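You operate a simulated robot arm through the tools that you are given. There is no shell and no other tool.

You run a simulated robot arm. Do the job below in one go: nothing can be reset, and whatever is moved stays where it is left.

Task
Bend the comb's bent arm back to the TRUE line with the lever.
Fine: comb to its stop and clamped first; lever back and clamp freed after.

The check looks at the end state, three seconds after you hand in, the way a careful person would. Anything else that was tipped, shoved, dropped, spilled or broken makes it a failure.

Robot
A 6-joint arm with a two-finger gripper, fixed in place. Base frame: the origin is on the floor under the middle of its stand, x ahead of it, y to its left, z up. Units: m, degrees, N and s.
It reaches about 1.298 m from its shoulder. Its first joint turns from -149.0 to 149.0 degrees. Payload 1.57 kg.
Tool frame: the origin (TCP) lies between the finger pads and is the grasp point; the fingertips stand 0.021 m ahead of it; z points along the fingers, y is the line along which they close. The gripper opens to 0.07 m; its body begins 0.05 m behind the TCP.
Orientation is that of the tool frame in the base frame, as a unit quaternion [x, y, z, w]. With the fingers straight down and closing along the base's y, the tool's x points along the base's -x, its y along +y and its z along -z.

Tools
- The arm moves only by the tool step_arm. Its argument "plan" is a list of rows, each an object (a shift or turn left out is 0, a gripper value left out holds the last) with "linear": the shift along the tool's x, y, z in m, a list of three; "dr": the turn, a rotation vector about the tool's x, y, z in degrees, a list of three; "jaw": the gripper command, from -1 (shut) to 1 (fully open), values between in proportion. In form: [{"linear": [dx, dy, dz], "dr": [wx, wy, wz], "jaw": jaw}, ...]. A call has 1 to 20 rows; each row is the pose to reach, as a shift and turn from the pose commanded when the call began, along the tool's axes at that moment. Each row takes 0.2 s and may step no farther than 0.05 m and 8.6 degrees from the row before; otherwise, or with a gripper value out of range, the whole call is refused. A pose out of reach is approached as far as the arm can. The call stops where the force on the tool passes 40 N (or 10 N more than at its start, if that is more) or the arm is blocked; 0.2 s more then pass. Each finger travels about 0.0648 m/s and halts on what it meets, pressing with about 30 N; the grip force reading is that of the motor and also rises with nothing between the fingers. The clock runs only during rows and for 0.2 s after the last one: add rows that repeat a pose to give the fingers time. The reply holds the time, the measured pose of the TCP, the force on the tool along the base axes, the opening and the grip force, in the units named above and with some noise, with the torque about the TCP (base axes, N m) and any sound that the robot's microphone picked up, and new pictures: "show" is both (left out), scene, wrist or none.
- Cameras (640 x 400 px; columns grow to the right, rows downward): "scene" is fixed at [0.2209, 0.6524, 1.4184]; the picture's right is [-0.52, 0.85, 0.00], its down [0.65, 0.40, -0.65] and it looks along [-0.55, -0.34, -0.76] (base axes); focal length 214 px, centre (320, 200). "wrist" rides on the gripper at [0.079, 0.004, -0.081] in the tool frame; the picture's right is [-0.05, 1.00, 0.00], its down [-0.67, -0.04, -0.74] and it looks along [-0.74, -0.04, 0.67] (tool axes); focal length 256 px, centre (320, 200). There is no depth. A picture from a camera that has moved, and an enlarged one, comes with that camera's place and axes in the base frame and with its lens.
- lift_body(by): slides the trunk up (or, below 0, down) by that many m; the arm rides with it, the base frame stays. It gives what a move gives, with no picture.
- inspect(camera, box): a new picture of the part [left, top, right, bottom] of that camera's present view, enlarged. It takes no simulated time.
- close_job(): hands the job in; it is judged then, once.

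Places have to be worked out from the pictures, the camera data and where the tool is seen. Open the gripper and draw the arm clear of the work before you hand the job in, unless the task says otherwise.

The tools are called after ">>>" as name(argument=value, ...) on one line, values as JSON. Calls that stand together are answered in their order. step_arm: Moves the arm, as the interface text tells. Its arguments: {"type":"object","properties":{"plan":{"type":"array","items":{"type":"object","properties":{"linear":{"type":"array","items":{"type":"number"}},"dr":{"type":"array","items":{"type":"number"}},"jaw":{"type":"number"}}}},"show":{"type":"string","enum":["both","scene","wrist","none"]}},"required":["plan"]} The other tools are called the same way: lift_body (by) moves the trunk up or down; inspect (camera, box) takes an enlarged picture of a part of a camera's view; close_job () hands the job in.

At the start:

```text
clock: 0.0
tcp_pos: [0.1121, 0.5584, 1.2019]
tool_rot: [0.0, 1.0, 0.0, 0.0]
wrist_force: [-0.8, -0.3, 0.1]
torque: [-0.05, 0.0, -0.01]
width: 0.07
grip_force: 0.1
trunk travel left (down, up): [-0.883, 0.087]
```

scene: 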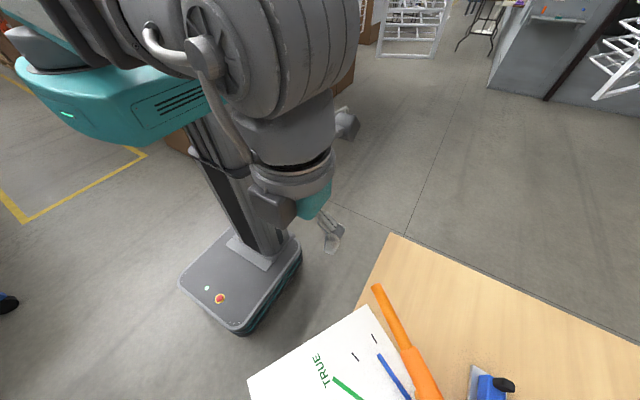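
wrist: 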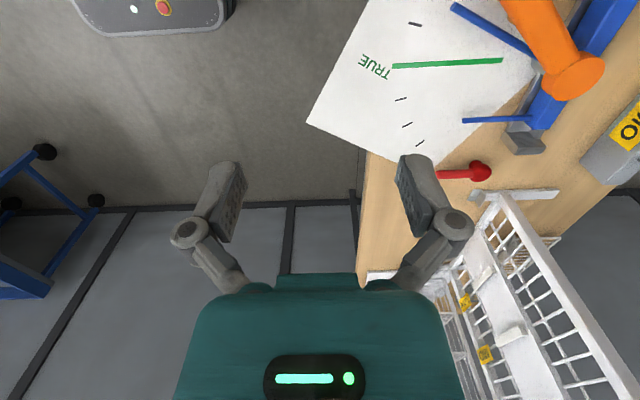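

The pictures show a table with a sheet marked TRUE, an orange lever, a blue comb, and a red-handled thing. I'll enlarge the views before moving.

>>> inspect(camera="wrist", box=[300, 0, 640, 210])

>>> inspect(camera="scene", box=[240, 220, 560, 400])

```text
1.88 times, centred on (470, 105) of wrist
camera zoom: at [0.0328, 0.562, 1.2829], right [0.05, 1.0, 0.0], down [0.67, -0.04, 0.74], along [0.74, -0.04, -0.67], focal length 482 px, centre (38, 379)
```

zoom: 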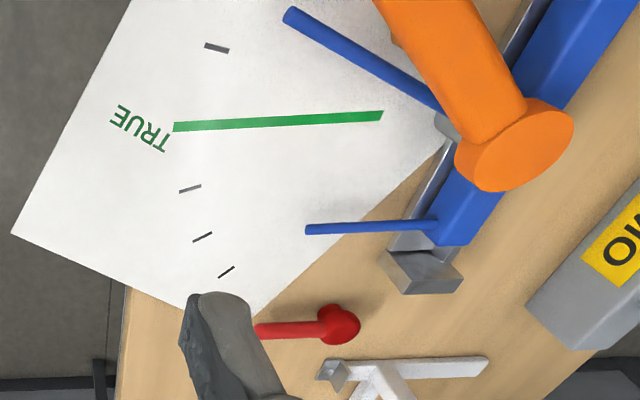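

```text
2.00 times, centred on (400, 310) of scene
camera zoom: at [0.2209, 0.6524, 1.4184], right [-0.52, 0.85, 0.0], down [0.65, 0.4, -0.65], along [-0.55, -0.34, -0.76], focal length 429 px, centre (160, -20)
```

zoom: 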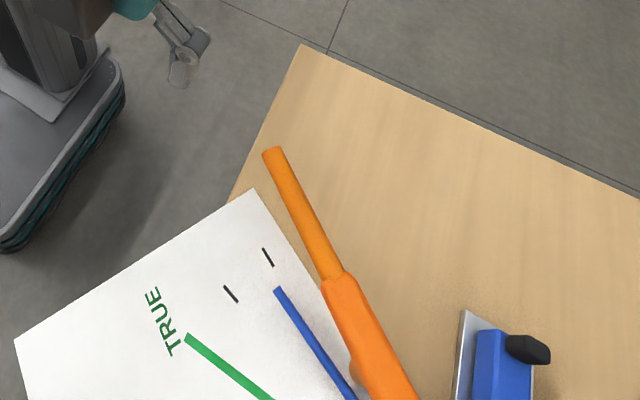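

The geometry from both views puts the sheet at about z = 0.84, with the TRUE line near x = 0.20 running along y from about 0.67 to 0.85. I'll turn the wrist so its camera looks toward +y over the work, staying high.

>>> step_arm(plan=[{"linear": [-0.008, -0.005, 0], "dr": [0, 0, -7.5], "jaw": 1}, {"linear": [-0.016, -0.01, 0], "dr": [0, 0, -15]}, {"linear": [-0.024, -0.015, 0], "dr": [0, 0, -22.5]}, {"linear": [-0.032, -0.02, 0], "dr": [0, 0, -30]}, {"linear": [-0.04, -0.025, 0], "dr": [0, 0, -37.5]}, {"linear": [-0.048, -0.03, 0], "dr": [0, 0, -45]}, {"linear": [-0.056, -0.035, 0], "dr": [0, 0, -52.5]}, {"linear": [-0.064, -0.04, 0], "dr": [0, 0, -60]}, {"linear": [-0.072, -0.045, 0], "dr": [0, 0, -67.5]}, {"linear": [-0.08, -0.05, 0], "dr": [0, 0, -75]}, {"linear": [-0.088, -0.055, 0], "dr": [0, 0, -82.5]}, {"linear": [-0.09, -0.06, 0], "dr": [0, 0, -90]}])

```text
clock: 2.6
tcp_pos: [0.2024, 0.4991, 1.2021]
tool_rot: [0.708, -0.706, -0.001, 0.0]
wrist_force: [-0.7, -0.6, -0.6]
torque: [-0.03, 0.0, 0.0]
width: 0.0699
grip_force: 0.0
trunk travel left (down, up): [-0.883, 0.087]
camera wrist: at [0.1983, 0.419, 1.283], right [-1.0, 0.05, 0.0], down [0.03, 0.67, 0.74], along [0.04, 0.74, -0.67], focal length 256 px, centre (320, 200)
```

scene: 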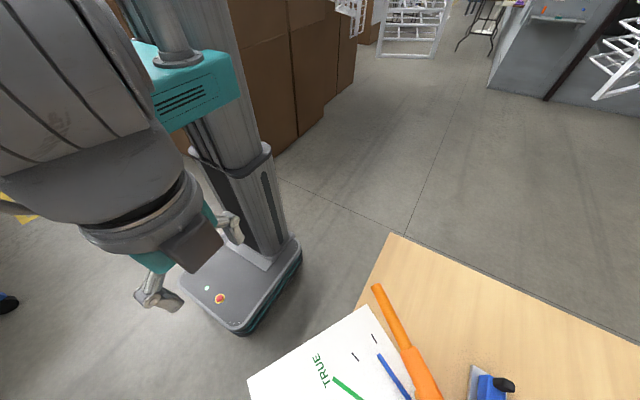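
wrist: 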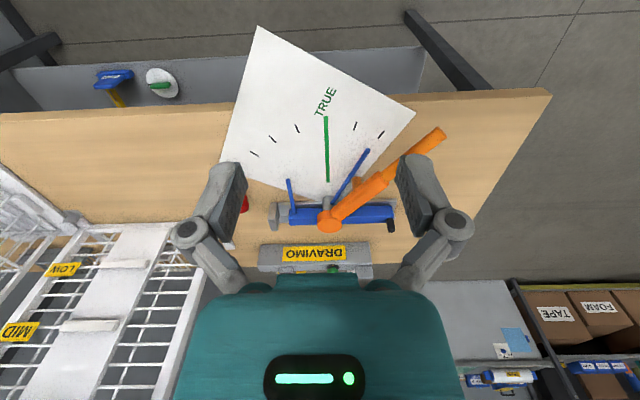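

The table work is now in view: blue comb on a rail, orange lever, sheet with TRUE line and ticks. I'll enlarge it.

>>> inspect(camera="wrist", box=[210, 100, 460, 280])

>>> inspect(camera="wrist", box=[240, 160, 420, 280])

```text
2.22 times, centred on (335, 190) of wrist
camera zoom: at [0.1983, 0.419, 1.283], right [-1.0, 0.05, 0.0], down [0.03, 0.67, 0.74], along [0.04, 0.74, -0.67], focal length 569 px, centre (287, 222)
```

zoom: 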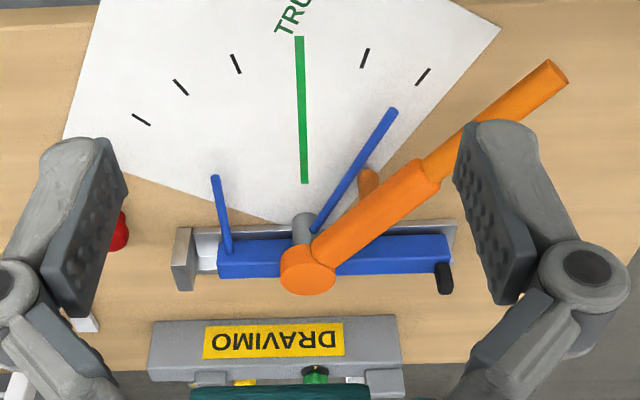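

```text
3.33 times, centred on (330, 220) of wrist
camera zoom: at [0.1983, 0.419, 1.283], right [-1.0, 0.05, 0.0], down [0.03, 0.67, 0.74], along [0.04, 0.74, -0.67], focal length 853 px, centre (287, 133)
```

zoom: 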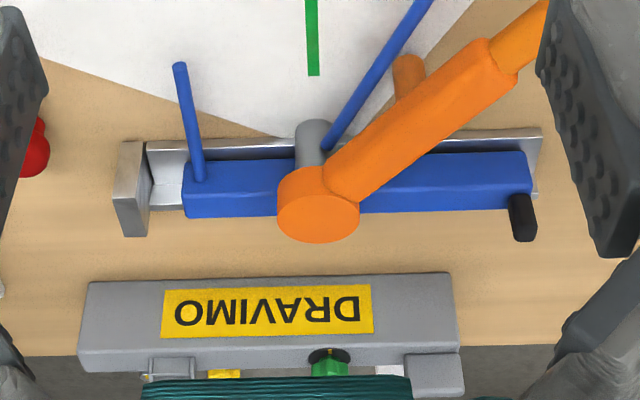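

The comb sits in a rail along x with a stop block at the +x end and a gap to it. The lever pivots on a grey post, with a peg beside the bent arm, and a red handle is hidden behind the left finger. I'll move forward over the work to see it clear of the fingers.

>>> step_arm(plan=[{"linear": [-0.04, 0, 0]}, {"linear": [-0.08, 0, 0]}, {"linear": [-0.12, 0, 0]}, {"linear": [-0.16, 0, 0]}, {"linear": [-0.19, 0, 0]}])

```text
clock: 3.8
tcp_pos: [0.2008, 0.6903, 1.2012]
tool_rot: [0.707, -0.707, -0.001, 0.0]
wrist_force: [-0.2, 0.1, 0.6]
torque: [0.0, 0.01, 0.03]
width: 0.0698
grip_force: 0.0
trunk travel left (down, up): [-0.883, 0.087]
camera wrist: at [0.1964, 0.6116, 1.2827], right [-1.0, 0.05, 0.0], down [0.04, 0.67, 0.74], along [0.04, 0.74, -0.67], focal length 256 px, centre (320, 200)
```

scene: 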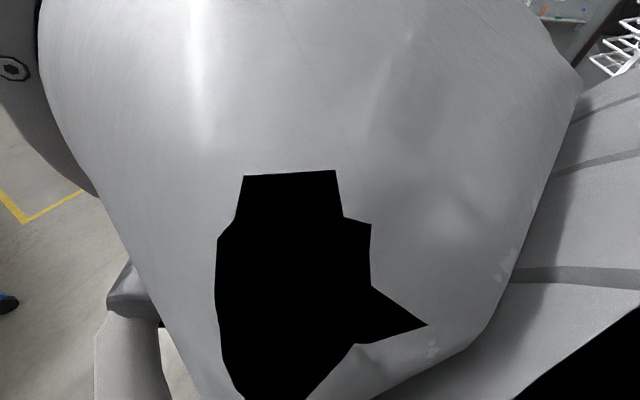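
wrist: 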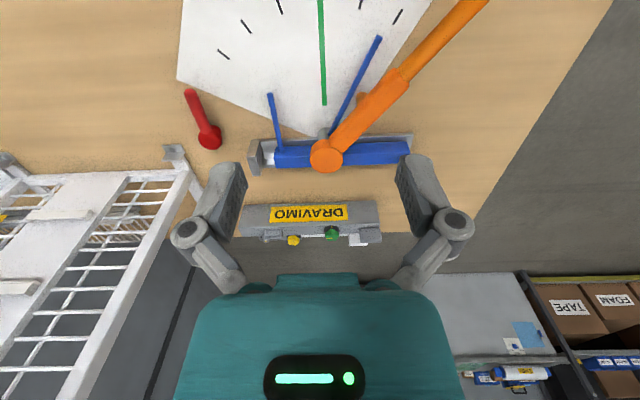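

>>> inspect(camera="wrist", box=[150, 20, 450, 250])

>>> inspect(camera="wrist", box=[230, 100, 430, 190])

>>> inspect(camera="wrist", box=[220, 185, 400, 255])

>>> inspect(camera="wrist", box=[140, 60, 280, 190])

```text
1.74 times, centred on (300, 135) of wrist
camera zoom: at [0.1964, 0.6116, 1.2827], right [-1.0, 0.05, 0.0], down [0.04, 0.67, 0.74], along [0.04, 0.74, -0.67], focal length 445 px, centre (355, 313)
```

zoom: 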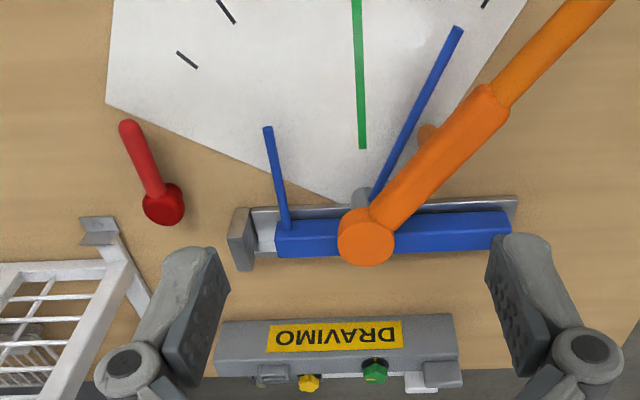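

```text
3.20 times, centred on (330, 145) of wrist
camera zoom: at [0.1964, 0.6116, 1.2827], right [-1.0, 0.05, 0.0], down [0.04, 0.67, 0.74], along [0.04, 0.74, -0.67], focal length 819 px, centre (288, 376)
```

zoom: 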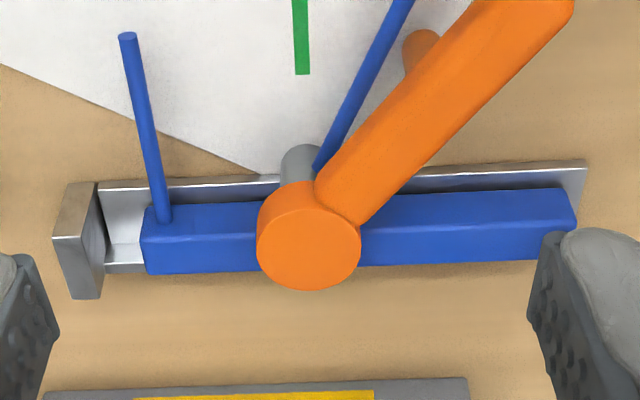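

```text
3.56 times, centred on (310, 220) of wrist
camera zoom: at [0.1964, 0.6116, 1.2827], right [-1.0, 0.05, 0.0], down [0.04, 0.67, 0.74], along [0.04, 0.74, -0.67], focal length 910 px, centre (356, 129)
```

zoom: 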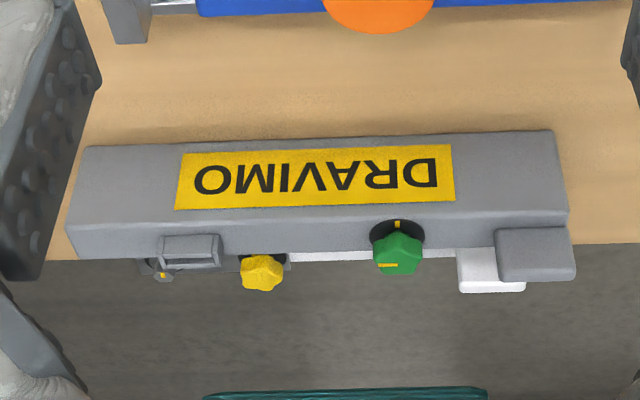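

```text
3.08 times, centred on (210, 125) of wrist
camera zoom: at [0.1964, 0.6116, 1.2827], right [-1.0, 0.05, 0.0], down [0.04, 0.67, 0.74], along [0.04, 0.74, -0.67], focal length 788 px, centre (658, 431)
```

zoom: 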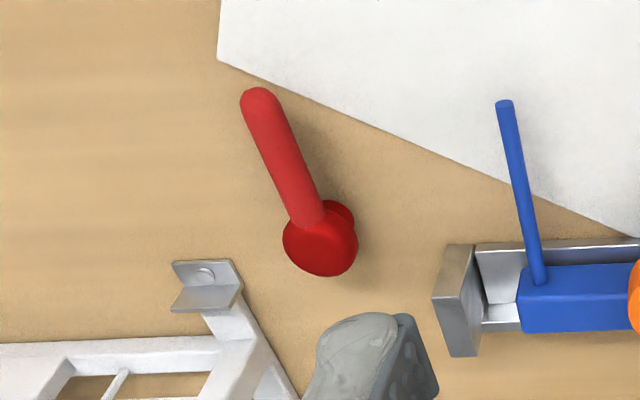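

The comb has a black part on its -x end, and a red lever stands beyond the stop. I need to see which one is the clamp, so I'll go to the -x side and look along +x at the rail end.

>>> step_arm(plan=[{"linear": [-0.013, 0.027, 0.008], "dr": [0, 0, 7.5]}, {"linear": [-0.027, 0.053, 0.017], "dr": [0, 0, 15]}, {"linear": [-0.04, 0.08, 0.025], "dr": [0, 0, 22.5]}, {"linear": [-0.053, 0.107, 0.033], "dr": [0, 0, 30]}, {"linear": [-0.067, 0.133, 0.042], "dr": [0, 0, 37.5]}, {"linear": [-0.08, 0.16, 0.05], "dr": [0, 0, 45]}, {"linear": [-0.093, 0.187, 0.058], "dr": [0, 0, 52.5]}, {"linear": [-0.107, 0.213, 0.067], "dr": [0, 0, 60]}, {"linear": [-0.12, 0.24, 0.075], "dr": [0, 0, 67.5]}, {"linear": [-0.133, 0.267, 0.083], "dr": [0, 0, 75]}, {"linear": [-0.147, 0.293, 0.092], "dr": [0, 0, 82.5]}, {"linear": [-0.16, 0.32, 0.1], "dr": [0, 0, 90]}])

```text
clock: 6.4
tcp_pos: [-0.116, 0.8406, 1.2022]
tool_rot: [0.001, 1.0, 0.0, 0.0]
wrist_force: [0.6, 0.5, 0.1]
torque: [-0.03, 0.01, 0.01]
width: 0.0701
grip_force: 0.1
out of reach, approached as far as the arm can: row 1, 2, 3, 4, 5, 6, 7, 8, 9, 10, 11, 12
trunk travel left (down, up): [-0.883, 0.087]
camera wrist: at [-0.195, 0.8449, 1.2827], right [0.06, 1.0, 0.0], down [0.67, -0.04, 0.75], along [0.74, -0.04, -0.67], focal length 256 px, centre (320, 200)
```

scene: 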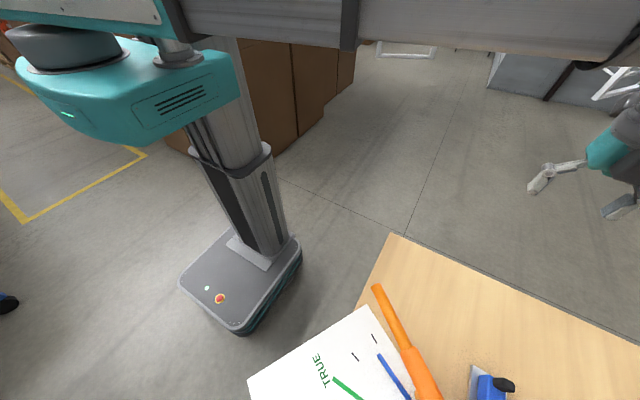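
wrist: 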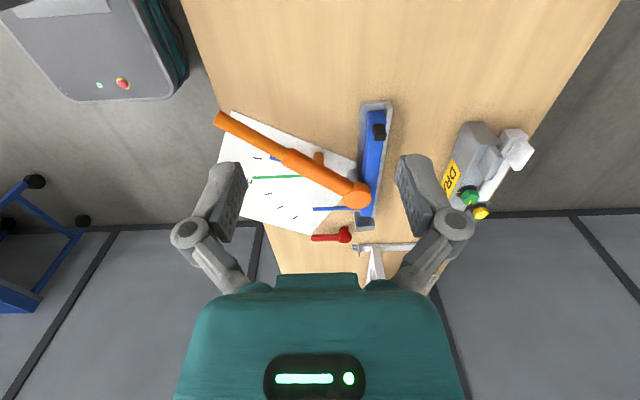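

The x/y/turn part of that move was reached, but z did not change, so vertical travel seems to come from the trunk only. I'll enlarge this view.

>>> inspect(camera="wrist", box=[200, 80, 420, 260])

>>> inspect(camera="wrist", box=[330, 90, 430, 160])

>>> inspect(camera="scene", box=[360, 280, 560, 400])

```text
2.22 times, centred on (310, 170) of wrist
camera zoom: at [-0.195, 0.8449, 1.2827], right [0.06, 1.0, 0.0], down [0.67, -0.04, 0.75], along [0.74, -0.04, -0.67], focal length 569 px, centre (342, 267)
```

zoom: 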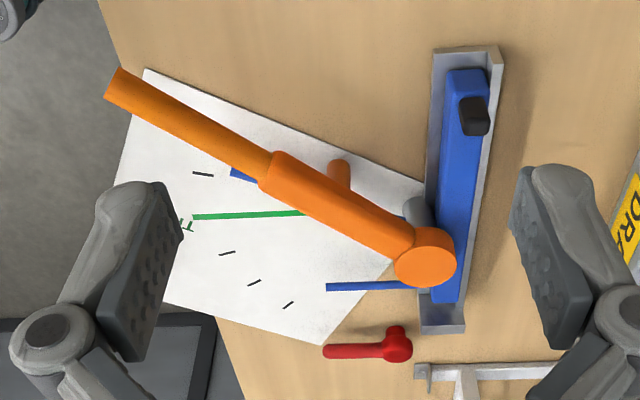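

```text
5.71 times, centred on (380, 125) of wrist
camera zoom: at [-0.195, 0.8449, 1.2827], right [0.06, 1.0, 0.0], down [0.67, -0.04, 0.75], along [0.74, -0.04, -0.67], focal length 1463 px, centre (-23, 629)
```

zoom: 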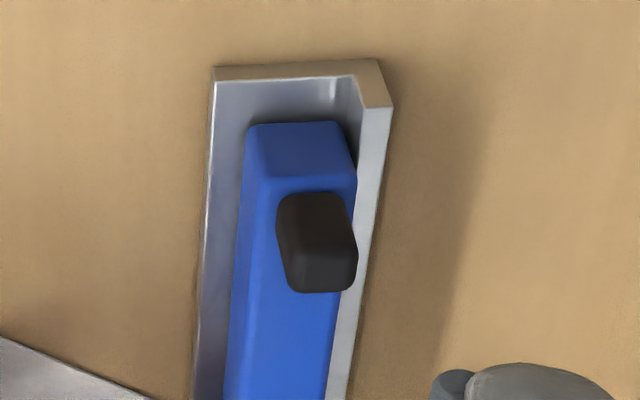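

```text
3.20 times, centred on (460, 340) of scene
camera zoom: at [0.2209, 0.6524, 1.4184], right [-0.52, 0.85, 0.0], down [0.65, 0.4, -0.65], along [-0.55, -0.34, -0.76], focal length 686 px, centre (-128, -248)
```

zoom: 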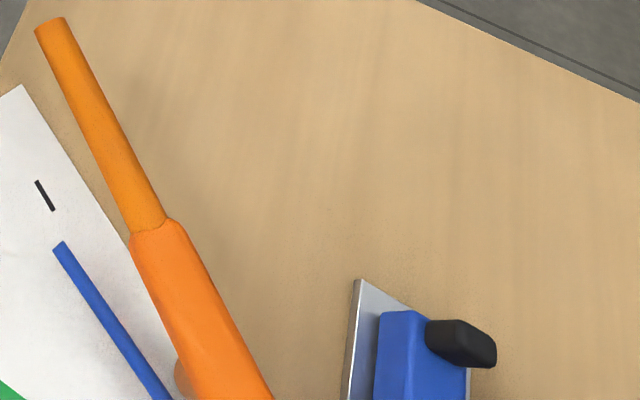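

The black part is an upright tab on the comb's spine (about x 0.05, y 0.935). The red lever's hub is near (0.43, 0.89, 0.86), so I'll move to look at it and the stop end from the -y side, then lower the trunk for a closer look.

>>> step_arm(plan=[{"linear": [-0.044, -0.012, 0], "dr": [0, 0, -7.5]}, {"linear": [-0.088, -0.025, 0], "dr": [0, 0, -15]}, {"linear": [-0.132, -0.037, 0], "dr": [0, 0, -22.5]}, {"linear": [-0.176, -0.05, 0], "dr": [0, 0, -30]}, {"linear": [-0.22, -0.062, 0], "dr": [0, 0, -37.5]}, {"linear": [-0.264, -0.075, 0], "dr": [0, 0, -45]}, {"linear": [-0.308, -0.087, 0], "dr": [0, 0, -52.5]}, {"linear": [-0.352, -0.1, 0], "dr": [0, 0, -60]}, {"linear": [-0.396, -0.112, 0], "dr": [0, 0, -67.5]}, {"linear": [-0.44, -0.125, 0], "dr": [0, 0, -75]}, {"linear": [-0.484, -0.137, 0], "dr": [0, 0, -82.5]}, {"linear": [-0.528, -0.15, 0], "dr": [0, 0, -90]}], show="none")

>>> lift_body(by=-0.1)

>>> inspect(camera="wrist", box=[0, 0, 640, 400])

```text
clock: 9.0
tcp_pos: [0.4093, 0.6955, 1.2005]
tool_rot: [0.707, -0.707, 0.0, 0.0]
wrist_force: [0.4, 0.8, 0.8]
torque: [0.0, 0.05, 0.02]
width: 0.0701
grip_force: 0.1
out of reach, approached as far as the arm can: row 7, 9
trunk travel left (down, up): [-0.883, 0.087]
```

```text
clock: 10.3
tcp_pos: [0.4089, 0.6954, 1.1016]
tool_rot: [0.707, -0.707, -0.001, -0.001]
wrist_force: [0.2, 0.7, -0.5]
torque: [0.0, 0.0, 0.0]
width: 0.07
grip_force: 0.0
trunk travel left (down, up): [-0.783, 0.187]
```

```text
1.00 times, centred on (320, 200) of wrist (not enlarged: the box is as wide or as high as the picture)
camera zoom: at [0.4044, 0.616, 1.183], right [-1.0, 0.05, 0.0], down [0.04, 0.67, 0.74], along [0.04, 0.74, -0.67], focal length 256 px, centre (320, 200)
```

zoom: 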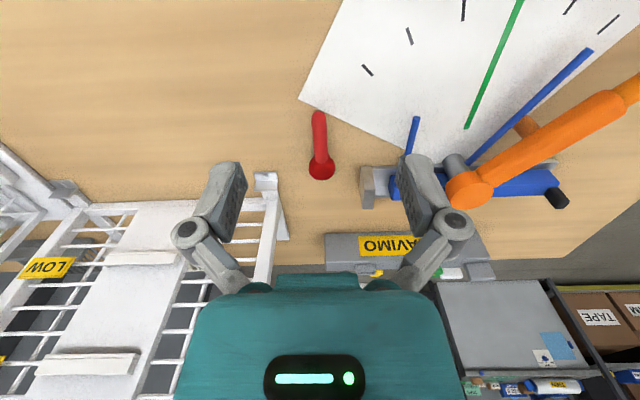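

>>> inspect(camera="wrist", box=[270, 90, 430, 220])

>>> inspect(camera="wrist", box=[290, 100, 350, 190])

>>> inspect(camera="wrist", box=[420, 90, 600, 230])

```text
3.08 times, centred on (350, 155) of wrist
camera zoom: at [0.4044, 0.616, 1.183], right [-1.0, 0.05, 0.0], down [0.04, 0.67, 0.74], along [0.04, 0.74, -0.67], focal length 788 px, centre (228, 338)
```

zoom: 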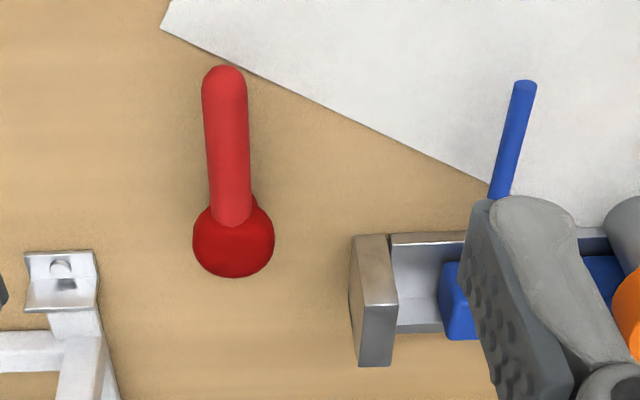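

```text
4.44 times, centred on (320, 145) of wrist
camera zoom: at [0.4044, 0.616, 1.183], right [-1.0, 0.05, 0.0], down [0.04, 0.67, 0.74], along [0.04, 0.74, -0.67], focal length 1138 px, centre (320, 444)
```

zoom: 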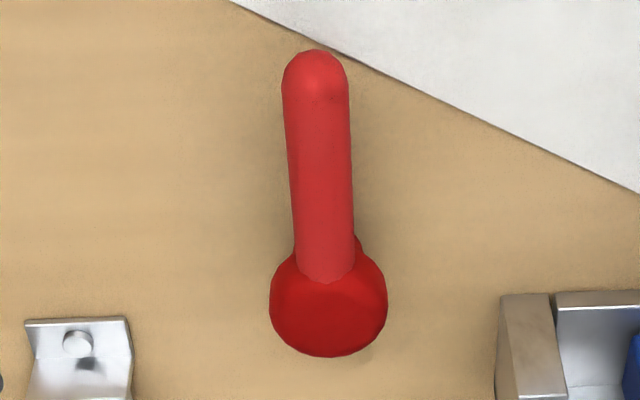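

```text
2.86 times, centred on (510, 160) of wrist
camera zoom: at [0.4044, 0.616, 1.183], right [-1.0, 0.05, 0.0], down [0.04, 0.67, 0.74], along [0.04, 0.74, -0.67], focal length 731 px, centre (-223, 314)
```

zoom: 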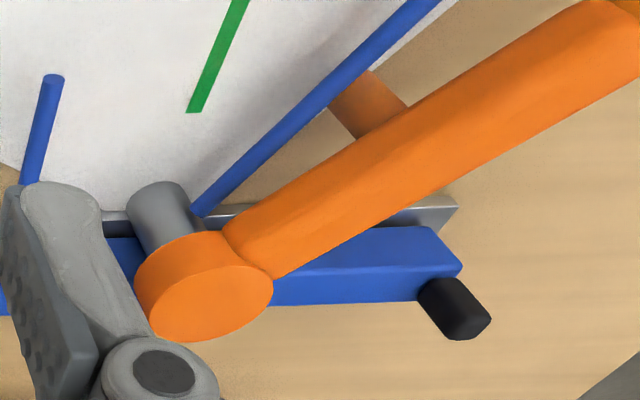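

The red lever has a hub near (0.416, 0.89) with a handle along -y, about 19 mm thick at z about 0.87. I'll move to look down closely at the post and comb from the -y side, lowering slightly and testing whether the arm can change z itself.

>>> step_arm(plan=[{"linear": [-0.02, 0.045, 0.0]}, {"linear": [-0.04, 0.09, 0.0]}, {"linear": [-0.05, 0.135, 0.0]}, {"linear": [-0.05, 0.18, 0.0]}, {"linear": [-0.05, 0.22, 0.0]}, {"linear": [-0.05, 0.24, 0.0]}, {"linear": [-0.05, 0.24, 0.02]}, {"linear": [-0.05, 0.24, 0.04]}], show="wrist")

```text
clock: 12.1
tcp_pos: [0.1698, 0.7425, 1.102]
tool_rot: [-0.707, 0.707, 0.0, 0.0]
wrist_force: [-0.7, -0.1, -0.3]
torque: [0.0, -0.01, -0.01]
width: 0.07
grip_force: 0.1
out of reach, approached as far as the arm can: row 1, 3, 4, 7, 8
trunk travel left (down, up): [-0.783, 0.187]
camera wrist: at [0.1659, 0.6633, 1.1829], right [-1.0, 0.05, 0.0], down [0.04, 0.67, 0.74], along [0.04, 0.74, -0.67], focal length 256 px, centre (320, 200)
```

wrist: 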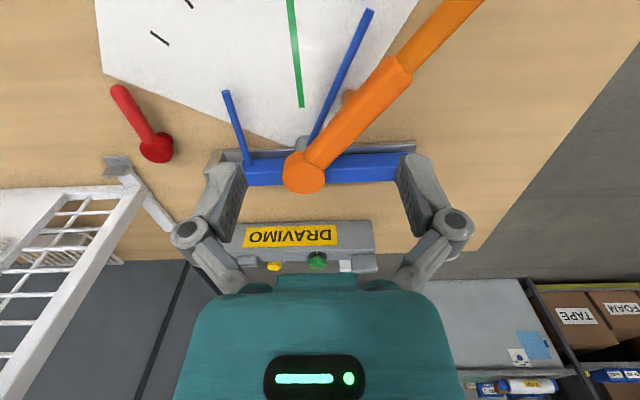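

Confirmed: z comes only from the trunk. I'll lower 7 cm (fingertips about 1.01, above the lever's top at about 0.93) and look closely.

>>> lift_body(by=-0.07)

>>> inspect(camera="wrist", box=[180, 40, 480, 240])

>>> inspect(camera="wrist", box=[240, 100, 400, 210])

```text
clock: 13.2
tcp_pos: [0.1707, 0.7428, 1.0325]
tool_rot: [0.708, -0.707, 0.0, 0.0]
wrist_force: [0.5, 0.3, -0.6]
torque: [-0.02, 0.02, -0.02]
width: 0.0701
grip_force: 0.1
trunk travel left (down, up): [-0.713, 0.257]
```

```text
2.00 times, centred on (330, 140) of wrist
camera zoom: at [0.1661, 0.6632, 1.113], right [-1.0, 0.05, 0.0], down [0.04, 0.67, 0.74], along [0.04, 0.74, -0.67], focal length 512 px, centre (300, 320)
```

zoom: 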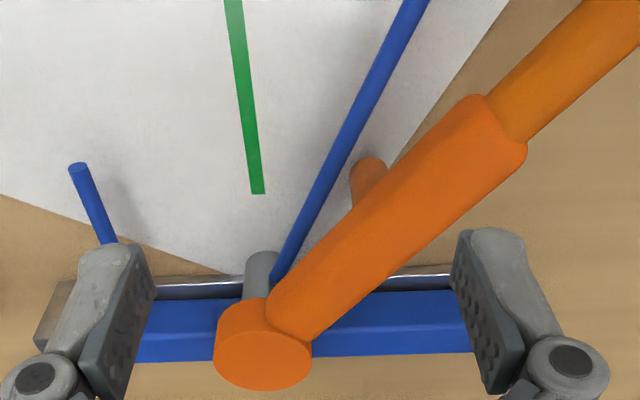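

```text
3.64 times, centred on (320, 155) of wrist
camera zoom: at [0.1661, 0.6632, 1.113], right [-1.0, 0.05, 0.0], down [0.04, 0.67, 0.74], along [0.04, 0.74, -0.67], focal length 931 px, centre (320, 364)
```

zoom: 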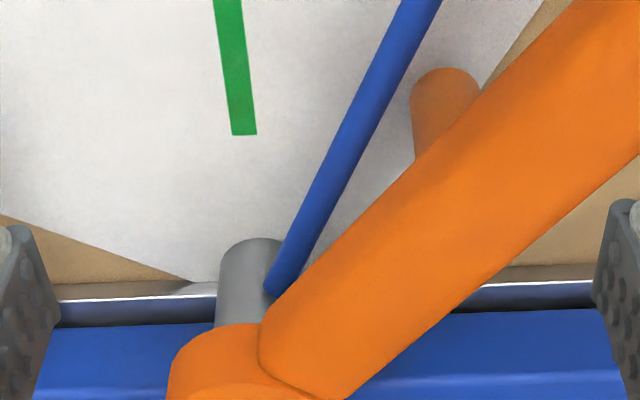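

From this closer view the arm's root sits at the post, and the tab on the comb measures about x 0.05–0.067, y 0.924–0.946, z 0.885–0.915. I'll move over the tab at safe height with the jaw closing along x.

>>> step_arm(plan=[{"linear": [-0.04, 0.022, 0.0], "jaw": 1}, {"linear": [-0.08, 0.045, 0.0]}, {"linear": [-0.12, 0.067, 0.0]}, {"linear": [-0.16, 0.09, 0.0]}, {"linear": [-0.192, 0.112, 0.0]}, {"linear": [-0.192, 0.112, 0.0]}], show="both")

```text
clock: 14.6
tcp_pos: [0.0535, 0.9355, 1.032]
tool_rot: [0.707, -0.707, 0.0, 0.0]
wrist_force: [0.0, -0.3, 0.5]
torque: [0.02, -0.02, 0.0]
width: 0.0699
grip_force: 0.0
trunk travel left (down, up): [-0.713, 0.257]
camera wrist: at [0.0506, 0.8569, 1.1128], right [-1.0, 0.05, 0.0], down [0.04, 0.67, 0.74], along [0.04, 0.74, -0.67], focal length 256 px, centre (320, 200)
```

scene: 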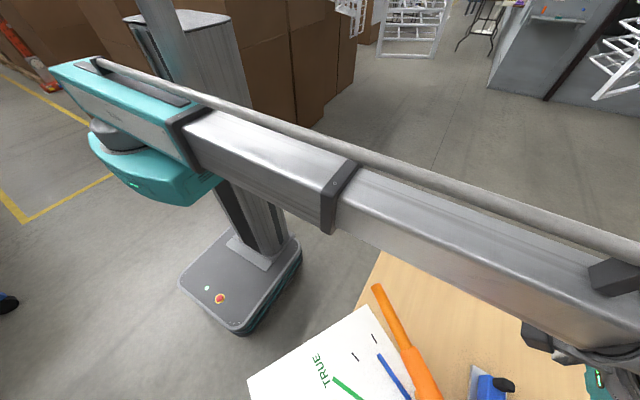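
wrist: 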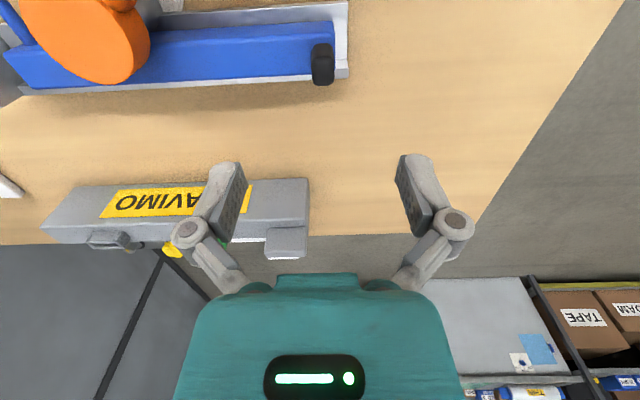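

>>> inspect(camera="wrist", box=[250, 10, 390, 110])

```text
4.00 times, centred on (320, 60) of wrist
camera zoom: at [0.0506, 0.8569, 1.1128], right [-1.0, 0.05, 0.0], down [0.04, 0.67, 0.74], along [0.04, 0.74, -0.67], focal length 1024 px, centre (320, 760)
```

zoom: 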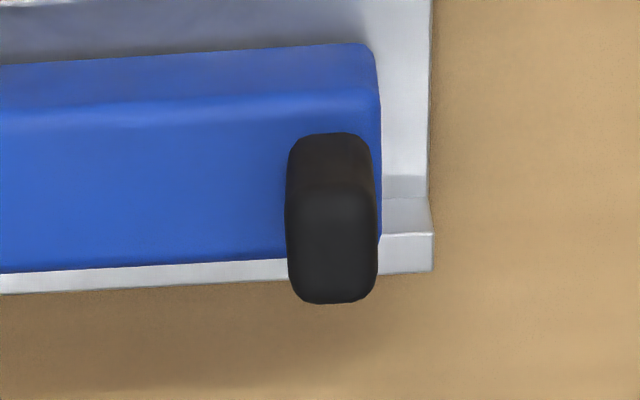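

The tab is centred at about (0.052, 0.934), so I need a shift of about 1.5 mm. I'll fine-tune and lower the trunk to bring the fingertips just above the spine, beside the tab.

>>> step_arm(plan=[{"linear": [0.0015, 0.0015, 0.0]}, {"linear": [0.0015, 0.0015, 0.0]}], show="none")

>>> lift_body(by=-0.09)

>>> inspect(camera="wrist", box=[0, 0, 640, 400])

>>> inspect(camera="scene", box=[320, 200, 640, 400])

```text
clock: 15.2
tcp_pos: [0.056, 0.9349, 1.0319]
tool_rot: [0.707, -0.707, 0.0, 0.0]
wrist_force: [0.3, 0.5, 0.5]
torque: [0.01, 0.0, 0.0]
width: 0.07
grip_force: 0.1
trunk travel left (down, up): [-0.713, 0.257]
```

```text
clock: 16.5
tcp_pos: [0.0554, 0.9341, 0.9415]
tool_rot: [0.707, -0.707, 0.0, 0.0]
wrist_force: [-0.1, -0.1, 0.4]
torque: [0.01, 0.0, 0.01]
width: 0.0699
grip_force: 0.1
trunk travel left (down, up): [-0.623, 0.347]
```

```text
1.00 times, centred on (320, 200) of wrist (not enlarged: the box is as wide or as high as the picture)
camera zoom: at [0.0508, 0.8546, 1.023], right [-1.0, 0.05, 0.0], down [0.04, 0.67, 0.74], along [0.04, 0.74, -0.67], focal length 256 px, centre (320, 200)
```

zoom: 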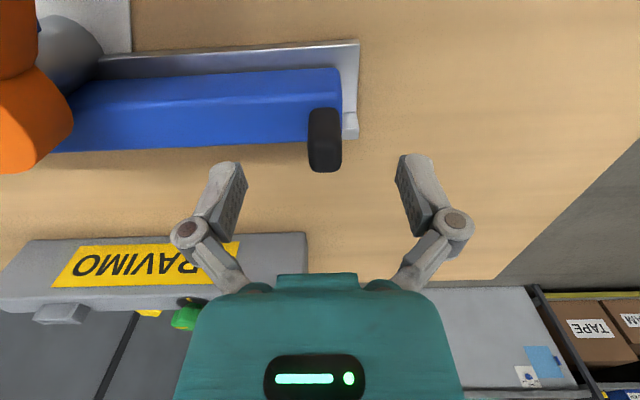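

```text
2.00 times, centred on (480, 300) of scene
camera zoom: at [0.2209, 0.6524, 1.4184], right [-0.52, 0.85, 0.0], down [0.65, 0.4, -0.65], along [-0.55, -0.34, -0.76], focal length 429 px, centre (0, 0)
```

zoom: 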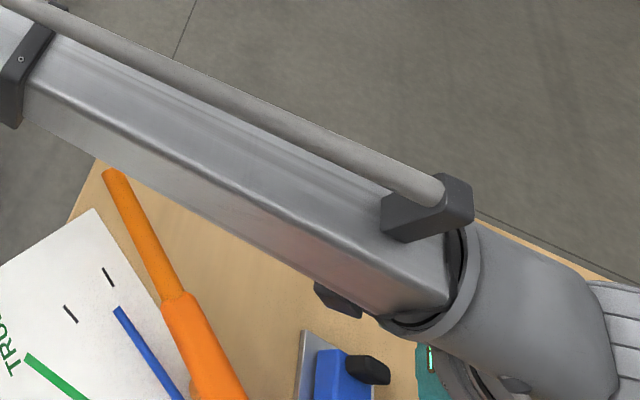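

The tab sits between the fingers, about 3 mm toward -x of centre, and the beam clears the lever. I'll lower 2.8 cm more and check.

>>> lift_body(by=-0.028)

>>> step_arm(plan=[{"linear": [0.0, 0.002, 0.0]}, {"linear": [0.0, 0.002, 0.0]}], show="both")

```text
clock: 17.2
tcp_pos: [0.0551, 0.9343, 0.9145]
tool_rot: [0.707, -0.707, 0.0, 0.0]
wrist_force: [-0.5, -0.6, 1.1]
torque: [-0.02, 0.01, 0.01]
width: 0.0703
grip_force: 0.0
trunk travel left (down, up): [-0.595, 0.375]
```

```text
clock: 17.8
tcp_pos: [0.0514, 0.9349, 0.9138]
tool_rot: [-0.707, 0.707, 0.0, 0.0]
wrist_force: [-0.3, 0.6, 0.5]
torque: [0.04, 0.02, 0.02]
width: 0.0699
grip_force: 0.1
trunk travel left (down, up): [-0.595, 0.375]
camera wrist: at [0.049, 0.8552, 0.9949], right [-1.0, 0.05, 0.0], down [0.04, 0.67, 0.74], along [0.04, 0.74, -0.67], focal length 256 px, centre (320, 200)
```

scene: 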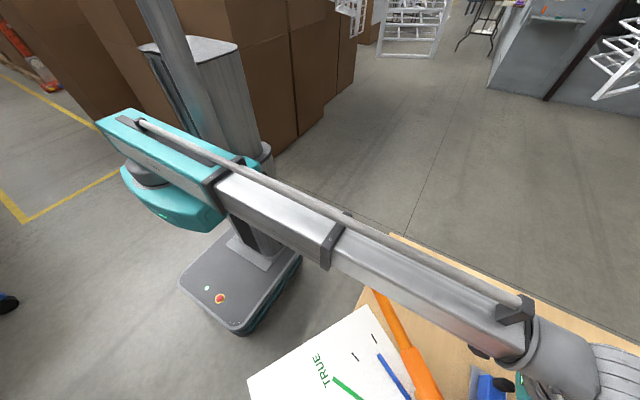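
wrist: 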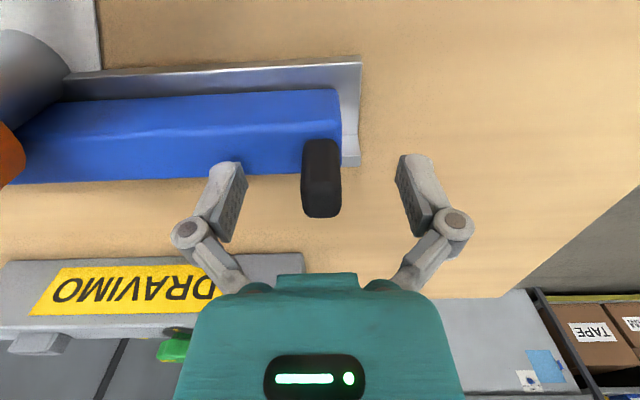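

The tab is centred between the fingers (its top is about z 0.928, y centre about 0.93). I'll shift 5 mm toward -y and close on it.

>>> step_arm(plan=[{"linear": [0.005, 0.0, 0.0], "jaw": 1}, {"linear": [0.005, 0.0, 0.0], "jaw": -1}, {"linear": [0.005, 0.0, 0.0], "jaw": -1}, {"linear": [0.005, 0.0, 0.0], "jaw": -1}, {"linear": [0.005, 0.0, 0.0], "jaw": -1}], show="wrist")

```text
clock: 18.6
tcp_pos: [0.0559, 0.9289, 0.9177]
tool_rot: [-0.706, 0.708, 0.0, 0.005]
wrist_force: [3.4, 3.6, 43.1]
torque: [-0.46, -1.16, 0.12]
width: 0.0301
grip_force: 29.6
trunk travel left (down, up): [-0.595, 0.375]
stopped in row 4: the force on the tool passed its limit at 47 N (the readings are from after the stop); the commanded pose is now the measured one
camera wrist: at [0.0516, 0.8491, 0.9981], right [-1.0, 0.05, -0.01], down [0.03, 0.66, 0.75], along [0.05, 0.75, -0.66], focal length 256 px, centre (320, 200)
```

wrist: 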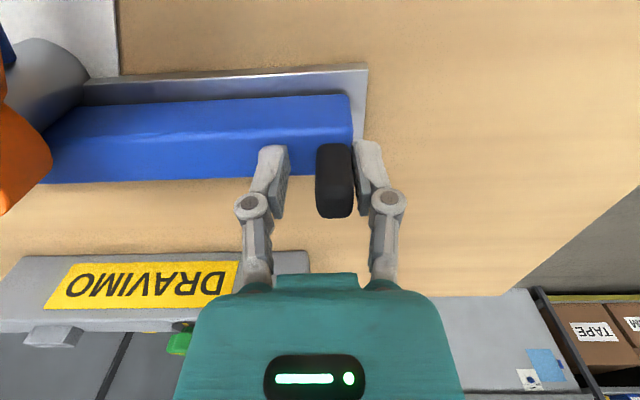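

The fingertips met the spine top while closing (43 N upward). I'll raise the trunk about 1 cm to clear it before closing further.

>>> lift_body(by=0.01)

>>> step_arm(plan=[{"linear": [0.0, 0.0, 0.0], "jaw": -1}, {"linear": [0.0, 0.0, 0.0], "jaw": -1}], show="wrist")

```text
clock: 19.2
tcp_pos: [0.0561, 0.931, 0.9194]
tool_rot: [-0.706, 0.708, -0.004, 0.0]
wrist_force: [-0.1, 5.2, -20.7]
torque: [-0.54, -0.05, 0.04]
width: 0.016
grip_force: 31.6
trunk travel left (down, up): [-0.604, 0.366]
stopped: the force on the tool passed its limit at 87 N (the readings are from after the stop); the commanded pose is now the measured one
```

```text
clock: 19.8
tcp_pos: [0.0562, 0.9291, 0.9195]
tool_rot: [-0.707, 0.707, -0.004, 0.0]
wrist_force: [-0.1, 5.0, -28.0]
torque: [0.28, -0.02, 0.04]
width: 0.0162
grip_force: 32.0
trunk travel left (down, up): [-0.604, 0.366]
camera wrist: at [0.0512, 0.851, 1.0013], right [-1.0, 0.05, -0.01], down [0.03, 0.67, 0.74], along [0.04, 0.74, -0.67], focal length 256 px, centre (320, 200)
```

wrist: 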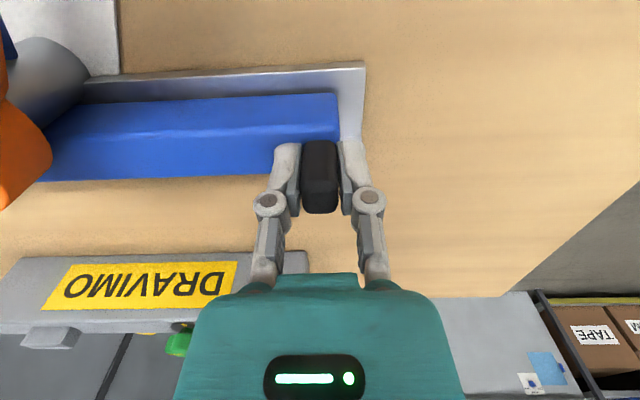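

The tab is now gripped (16 mm), but with about 28 N of upward pull on it. I'll lower the trunk 3 mm to relax that.

>>> lift_body(by=-0.003)

```text
clock: 20.3
tcp_pos: [0.0551, 0.9297, 0.9195]
tool_rot: [-0.707, 0.707, -0.002, 0.003]
wrist_force: [1.1, 25.4, 17.3]
torque: [-0.25, -0.02, 0.05]
width: 0.016
grip_force: 32.5
trunk travel left (down, up): [-0.601, 0.369]
```

Readings flipped to +17 N in z and +25 N in y. I'll nudge the tool 1 mm in +y, raise the trunk 1 mm and re-read.

>>> lift_body(by=0.001)

>>> step_arm(plan=[{"linear": [0.0, 0.0, 0.0], "jaw": -1}], show="none")

```text
clock: 20.8
tcp_pos: [0.0555, 0.929, 0.9188]
tool_rot: [-0.707, 0.708, -0.002, 0.002]
wrist_force: [0.4, 29.0, 15.2]
torque: [0.06, -0.04, 0.03]
width: 0.0158
grip_force: 32.2
trunk travel left (down, up): [-0.602, 0.368]
```

```text
clock: 21.2
tcp_pos: [0.0544, 0.93, 0.9195]
tool_rot: [-0.706, 0.708, -0.002, 0.002]
wrist_force: [1.1, 30.1, 17.6]
torque: [-0.11, -0.01, 0.05]
width: 0.0161
grip_force: 31.6
trunk travel left (down, up): [-0.602, 0.368]
```

A lateral load remains in the grip. I'll ease the jaw open slightly to release the stress, then raise 3 mm and regrip cleanly.

>>> step_arm(plan=[{"linear": [0.0, 0.0, 0.0], "jaw": -0.3}, {"linear": [0.0, 0.0, 0.0], "jaw": -0.3}], show="none")

>>> lift_body(by=0.004)

>>> step_arm(plan=[{"linear": [0.0, 0.0, 0.0], "jaw": -1}, {"linear": [0.0, 0.0, 0.0], "jaw": -1}, {"linear": [0.0, 0.0, 0.0], "jaw": -1}], show="wrist")

```text
clock: 21.8
tcp_pos: [0.056, 0.9284, 0.9194]
tool_rot: [-0.706, 0.708, -0.004, 0.0]
wrist_force: [0.0, -0.2, 1.1]
torque: [-0.04, 0.01, -0.03]
width: 0.0247
grip_force: 0.0
trunk travel left (down, up): [-0.602, 0.368]
```

```text
clock: 22.4
tcp_pos: [0.0549, 0.9272, 0.9238]
tool_rot: [-0.706, 0.708, -0.003, 0.0]
wrist_force: [0.0, 0.8, 0.0]
torque: [-0.01, 0.02, -0.01]
width: 0.0245
grip_force: 0.1
trunk travel left (down, up): [-0.606, 0.364]
```

```text
clock: 23.2
tcp_pos: [0.0558, 0.928, 0.9232]
tool_rot: [-0.707, 0.708, -0.003, 0.001]
wrist_force: [0.8, -0.4, 0.3]
torque: [0.0, 0.01, 0.04]
width: 0.0159
grip_force: 31.6
trunk travel left (down, up): [-0.606, 0.364]
camera wrist: at [0.0511, 0.8485, 1.0058], right [-1.0, 0.05, -0.01], down [0.03, 0.67, 0.74], along [0.04, 0.74, -0.67], focal length 256 px, centre (320, 200)
```

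wrist: 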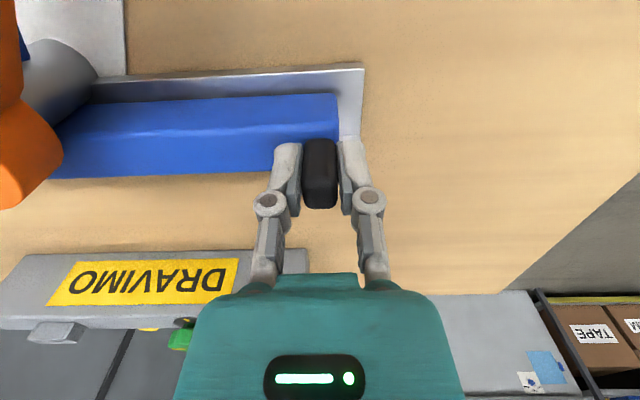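

Clean grip with no residual force. I'll push the comb toward +x in small steps, 2 cm first.

>>> step_arm(plan=[{"linear": [0.0, -0.005, 0.0], "jaw": -1}, {"linear": [0.0, -0.01, 0.0]}, {"linear": [0.0, -0.015, 0.0]}, {"linear": [0.0, -0.02, 0.0]}, {"linear": [0.0, -0.02, 0.0]}], show="both")

```text
clock: 24.4
tcp_pos: [0.0748, 0.927, 0.9251]
tool_rot: [-0.707, 0.708, -0.004, 0.001]
wrist_force: [-1.9, -5.6, -3.1]
torque: [-0.42, 0.05, 0.07]
width: 0.0161
grip_force: 31.8
trunk travel left (down, up): [-0.606, 0.364]
camera wrist: at [0.071, 0.8485, 1.0059], right [-1.0, 0.05, -0.01], down [0.03, 0.67, 0.74], along [0.04, 0.74, -0.67], focal length 256 px, centre (320, 200)
```

scene: 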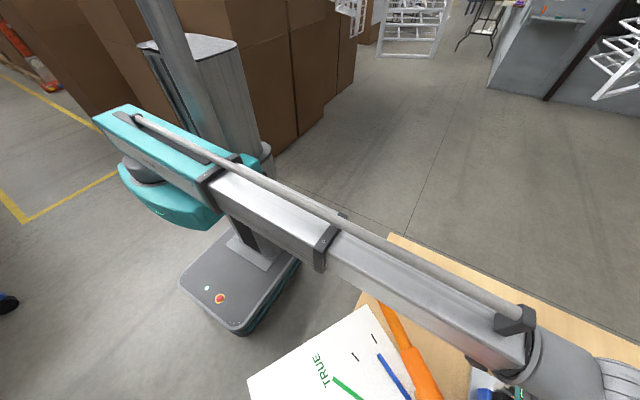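
wrist: 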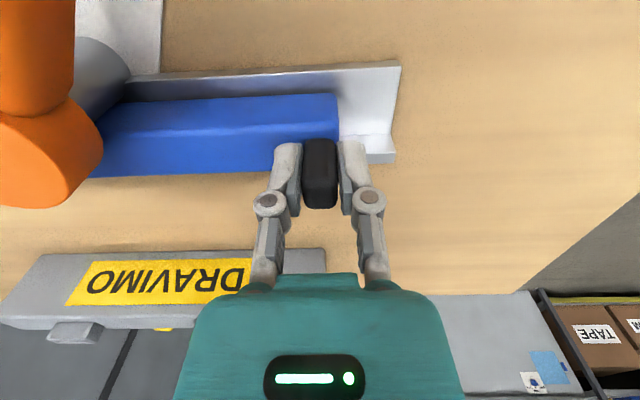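

The comb slid along 2 cm freely. I'll continue in 2–3 mm steps until it meets the stop.

>>> step_arm(plan=[{"linear": [0.0, -0.003, 0.0], "jaw": -1}, {"linear": [0.0, -0.006, 0.0]}, {"linear": [0.0, -0.008, 0.0]}, {"linear": [0.0, -0.01, 0.0]}, {"linear": [0.0, -0.012, 0.0]}, {"linear": [0.0, -0.014, 0.0]}], show="both")

```text
clock: 25.7
tcp_pos: [0.0811, 0.9271, 0.9243]
tool_rot: [0.709, -0.706, -0.002, 0.003]
wrist_force: [-11.6, 0.4, -2.8]
torque: [0.14, 0.57, -0.23]
width: 0.016
grip_force: 31.8
trunk travel left (down, up): [-0.606, 0.364]
stopped in row 6: the force on the tool passed its limit at 42 N (the readings are from after the stop); the commanded pose is now the measured one
camera wrist: at [0.0773, 0.8485, 1.0058], right [-1.0, 0.05, 0.01], down [0.04, 0.67, 0.74], along [0.03, 0.74, -0.67], focal length 256 px, centre (320, 200)
```

scene: 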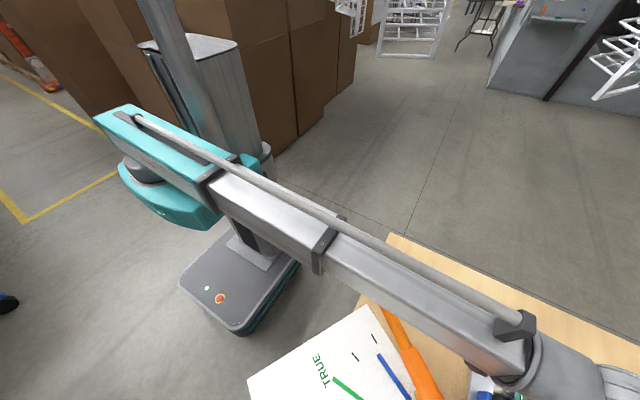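
wrist: 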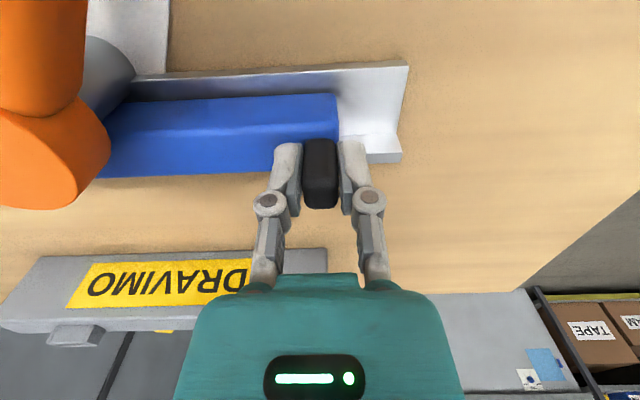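

The comb stopped firmly after about 2.6 cm of travel, matching the measured gap, so it should be at its stop. I'll open the fingers gently and raise clear.

>>> step_arm(plan=[{"linear": [0.0, 0.0, 0.0], "jaw": -0.3}, {"linear": [0.0, 0.0, 0.0], "jaw": 0.2}, {"linear": [0.0, 0.0, 0.0], "jaw": 0.2}], show="none")

>>> lift_body(by=0.11)

>>> inspect(camera="wrist", box=[0, 0, 640, 400])

>>> inspect(camera="scene", box=[280, 260, 520, 400])

```text
clock: 26.5
tcp_pos: [0.0822, 0.9278, 0.925]
tool_rot: [0.709, -0.706, 0.001, 0.002]
wrist_force: [0.1, 0.4, 0.6]
torque: [-0.02, -0.02, -0.03]
width: 0.0419
grip_force: 0.1
trunk travel left (down, up): [-0.606, 0.364]
```

```text
clock: 27.9
tcp_pos: [0.0837, 0.9276, 1.0344]
tool_rot: [0.708, -0.706, 0.0, 0.002]
wrist_force: [-0.2, 0.3, -0.5]
torque: [0.02, -0.03, 0.0]
width: 0.042
grip_force: 0.0
trunk travel left (down, up): [-0.716, 0.254]
```

```text
1.00 times, centred on (320, 200) of wrist (not enlarged: the box is as wide or as high as the picture)
camera zoom: at [0.0801, 0.8484, 1.1157], right [-1.0, 0.05, 0.0], down [0.04, 0.67, 0.74], along [0.04, 0.74, -0.67], focal length 256 px, centre (320, 200)
```

zoom: 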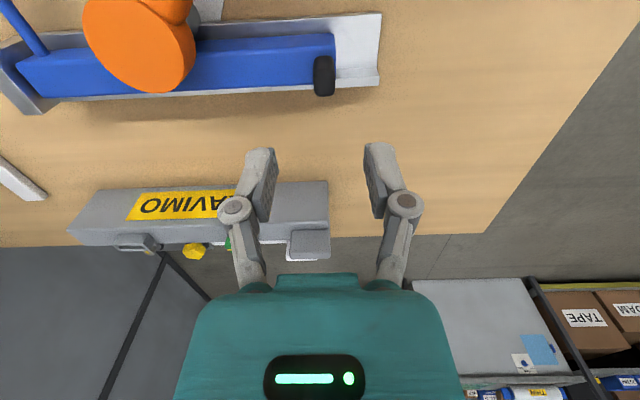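

```text
2.67 times, centred on (400, 330) of scene
camera zoom: at [0.2209, 0.6524, 1.4184], right [-0.52, 0.85, 0.0], down [0.65, 0.4, -0.65], along [-0.55, -0.34, -0.76], focal length 572 px, centre (107, -147)
```

zoom: 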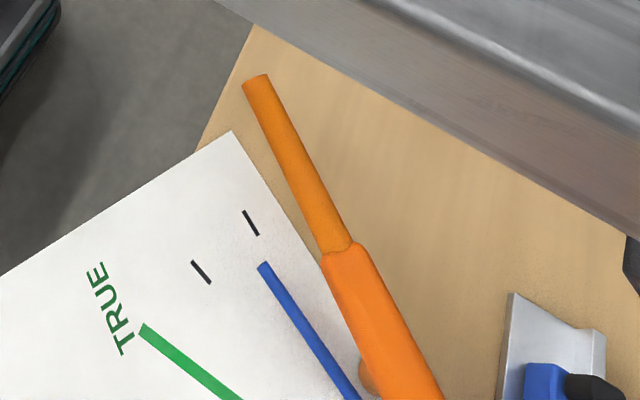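

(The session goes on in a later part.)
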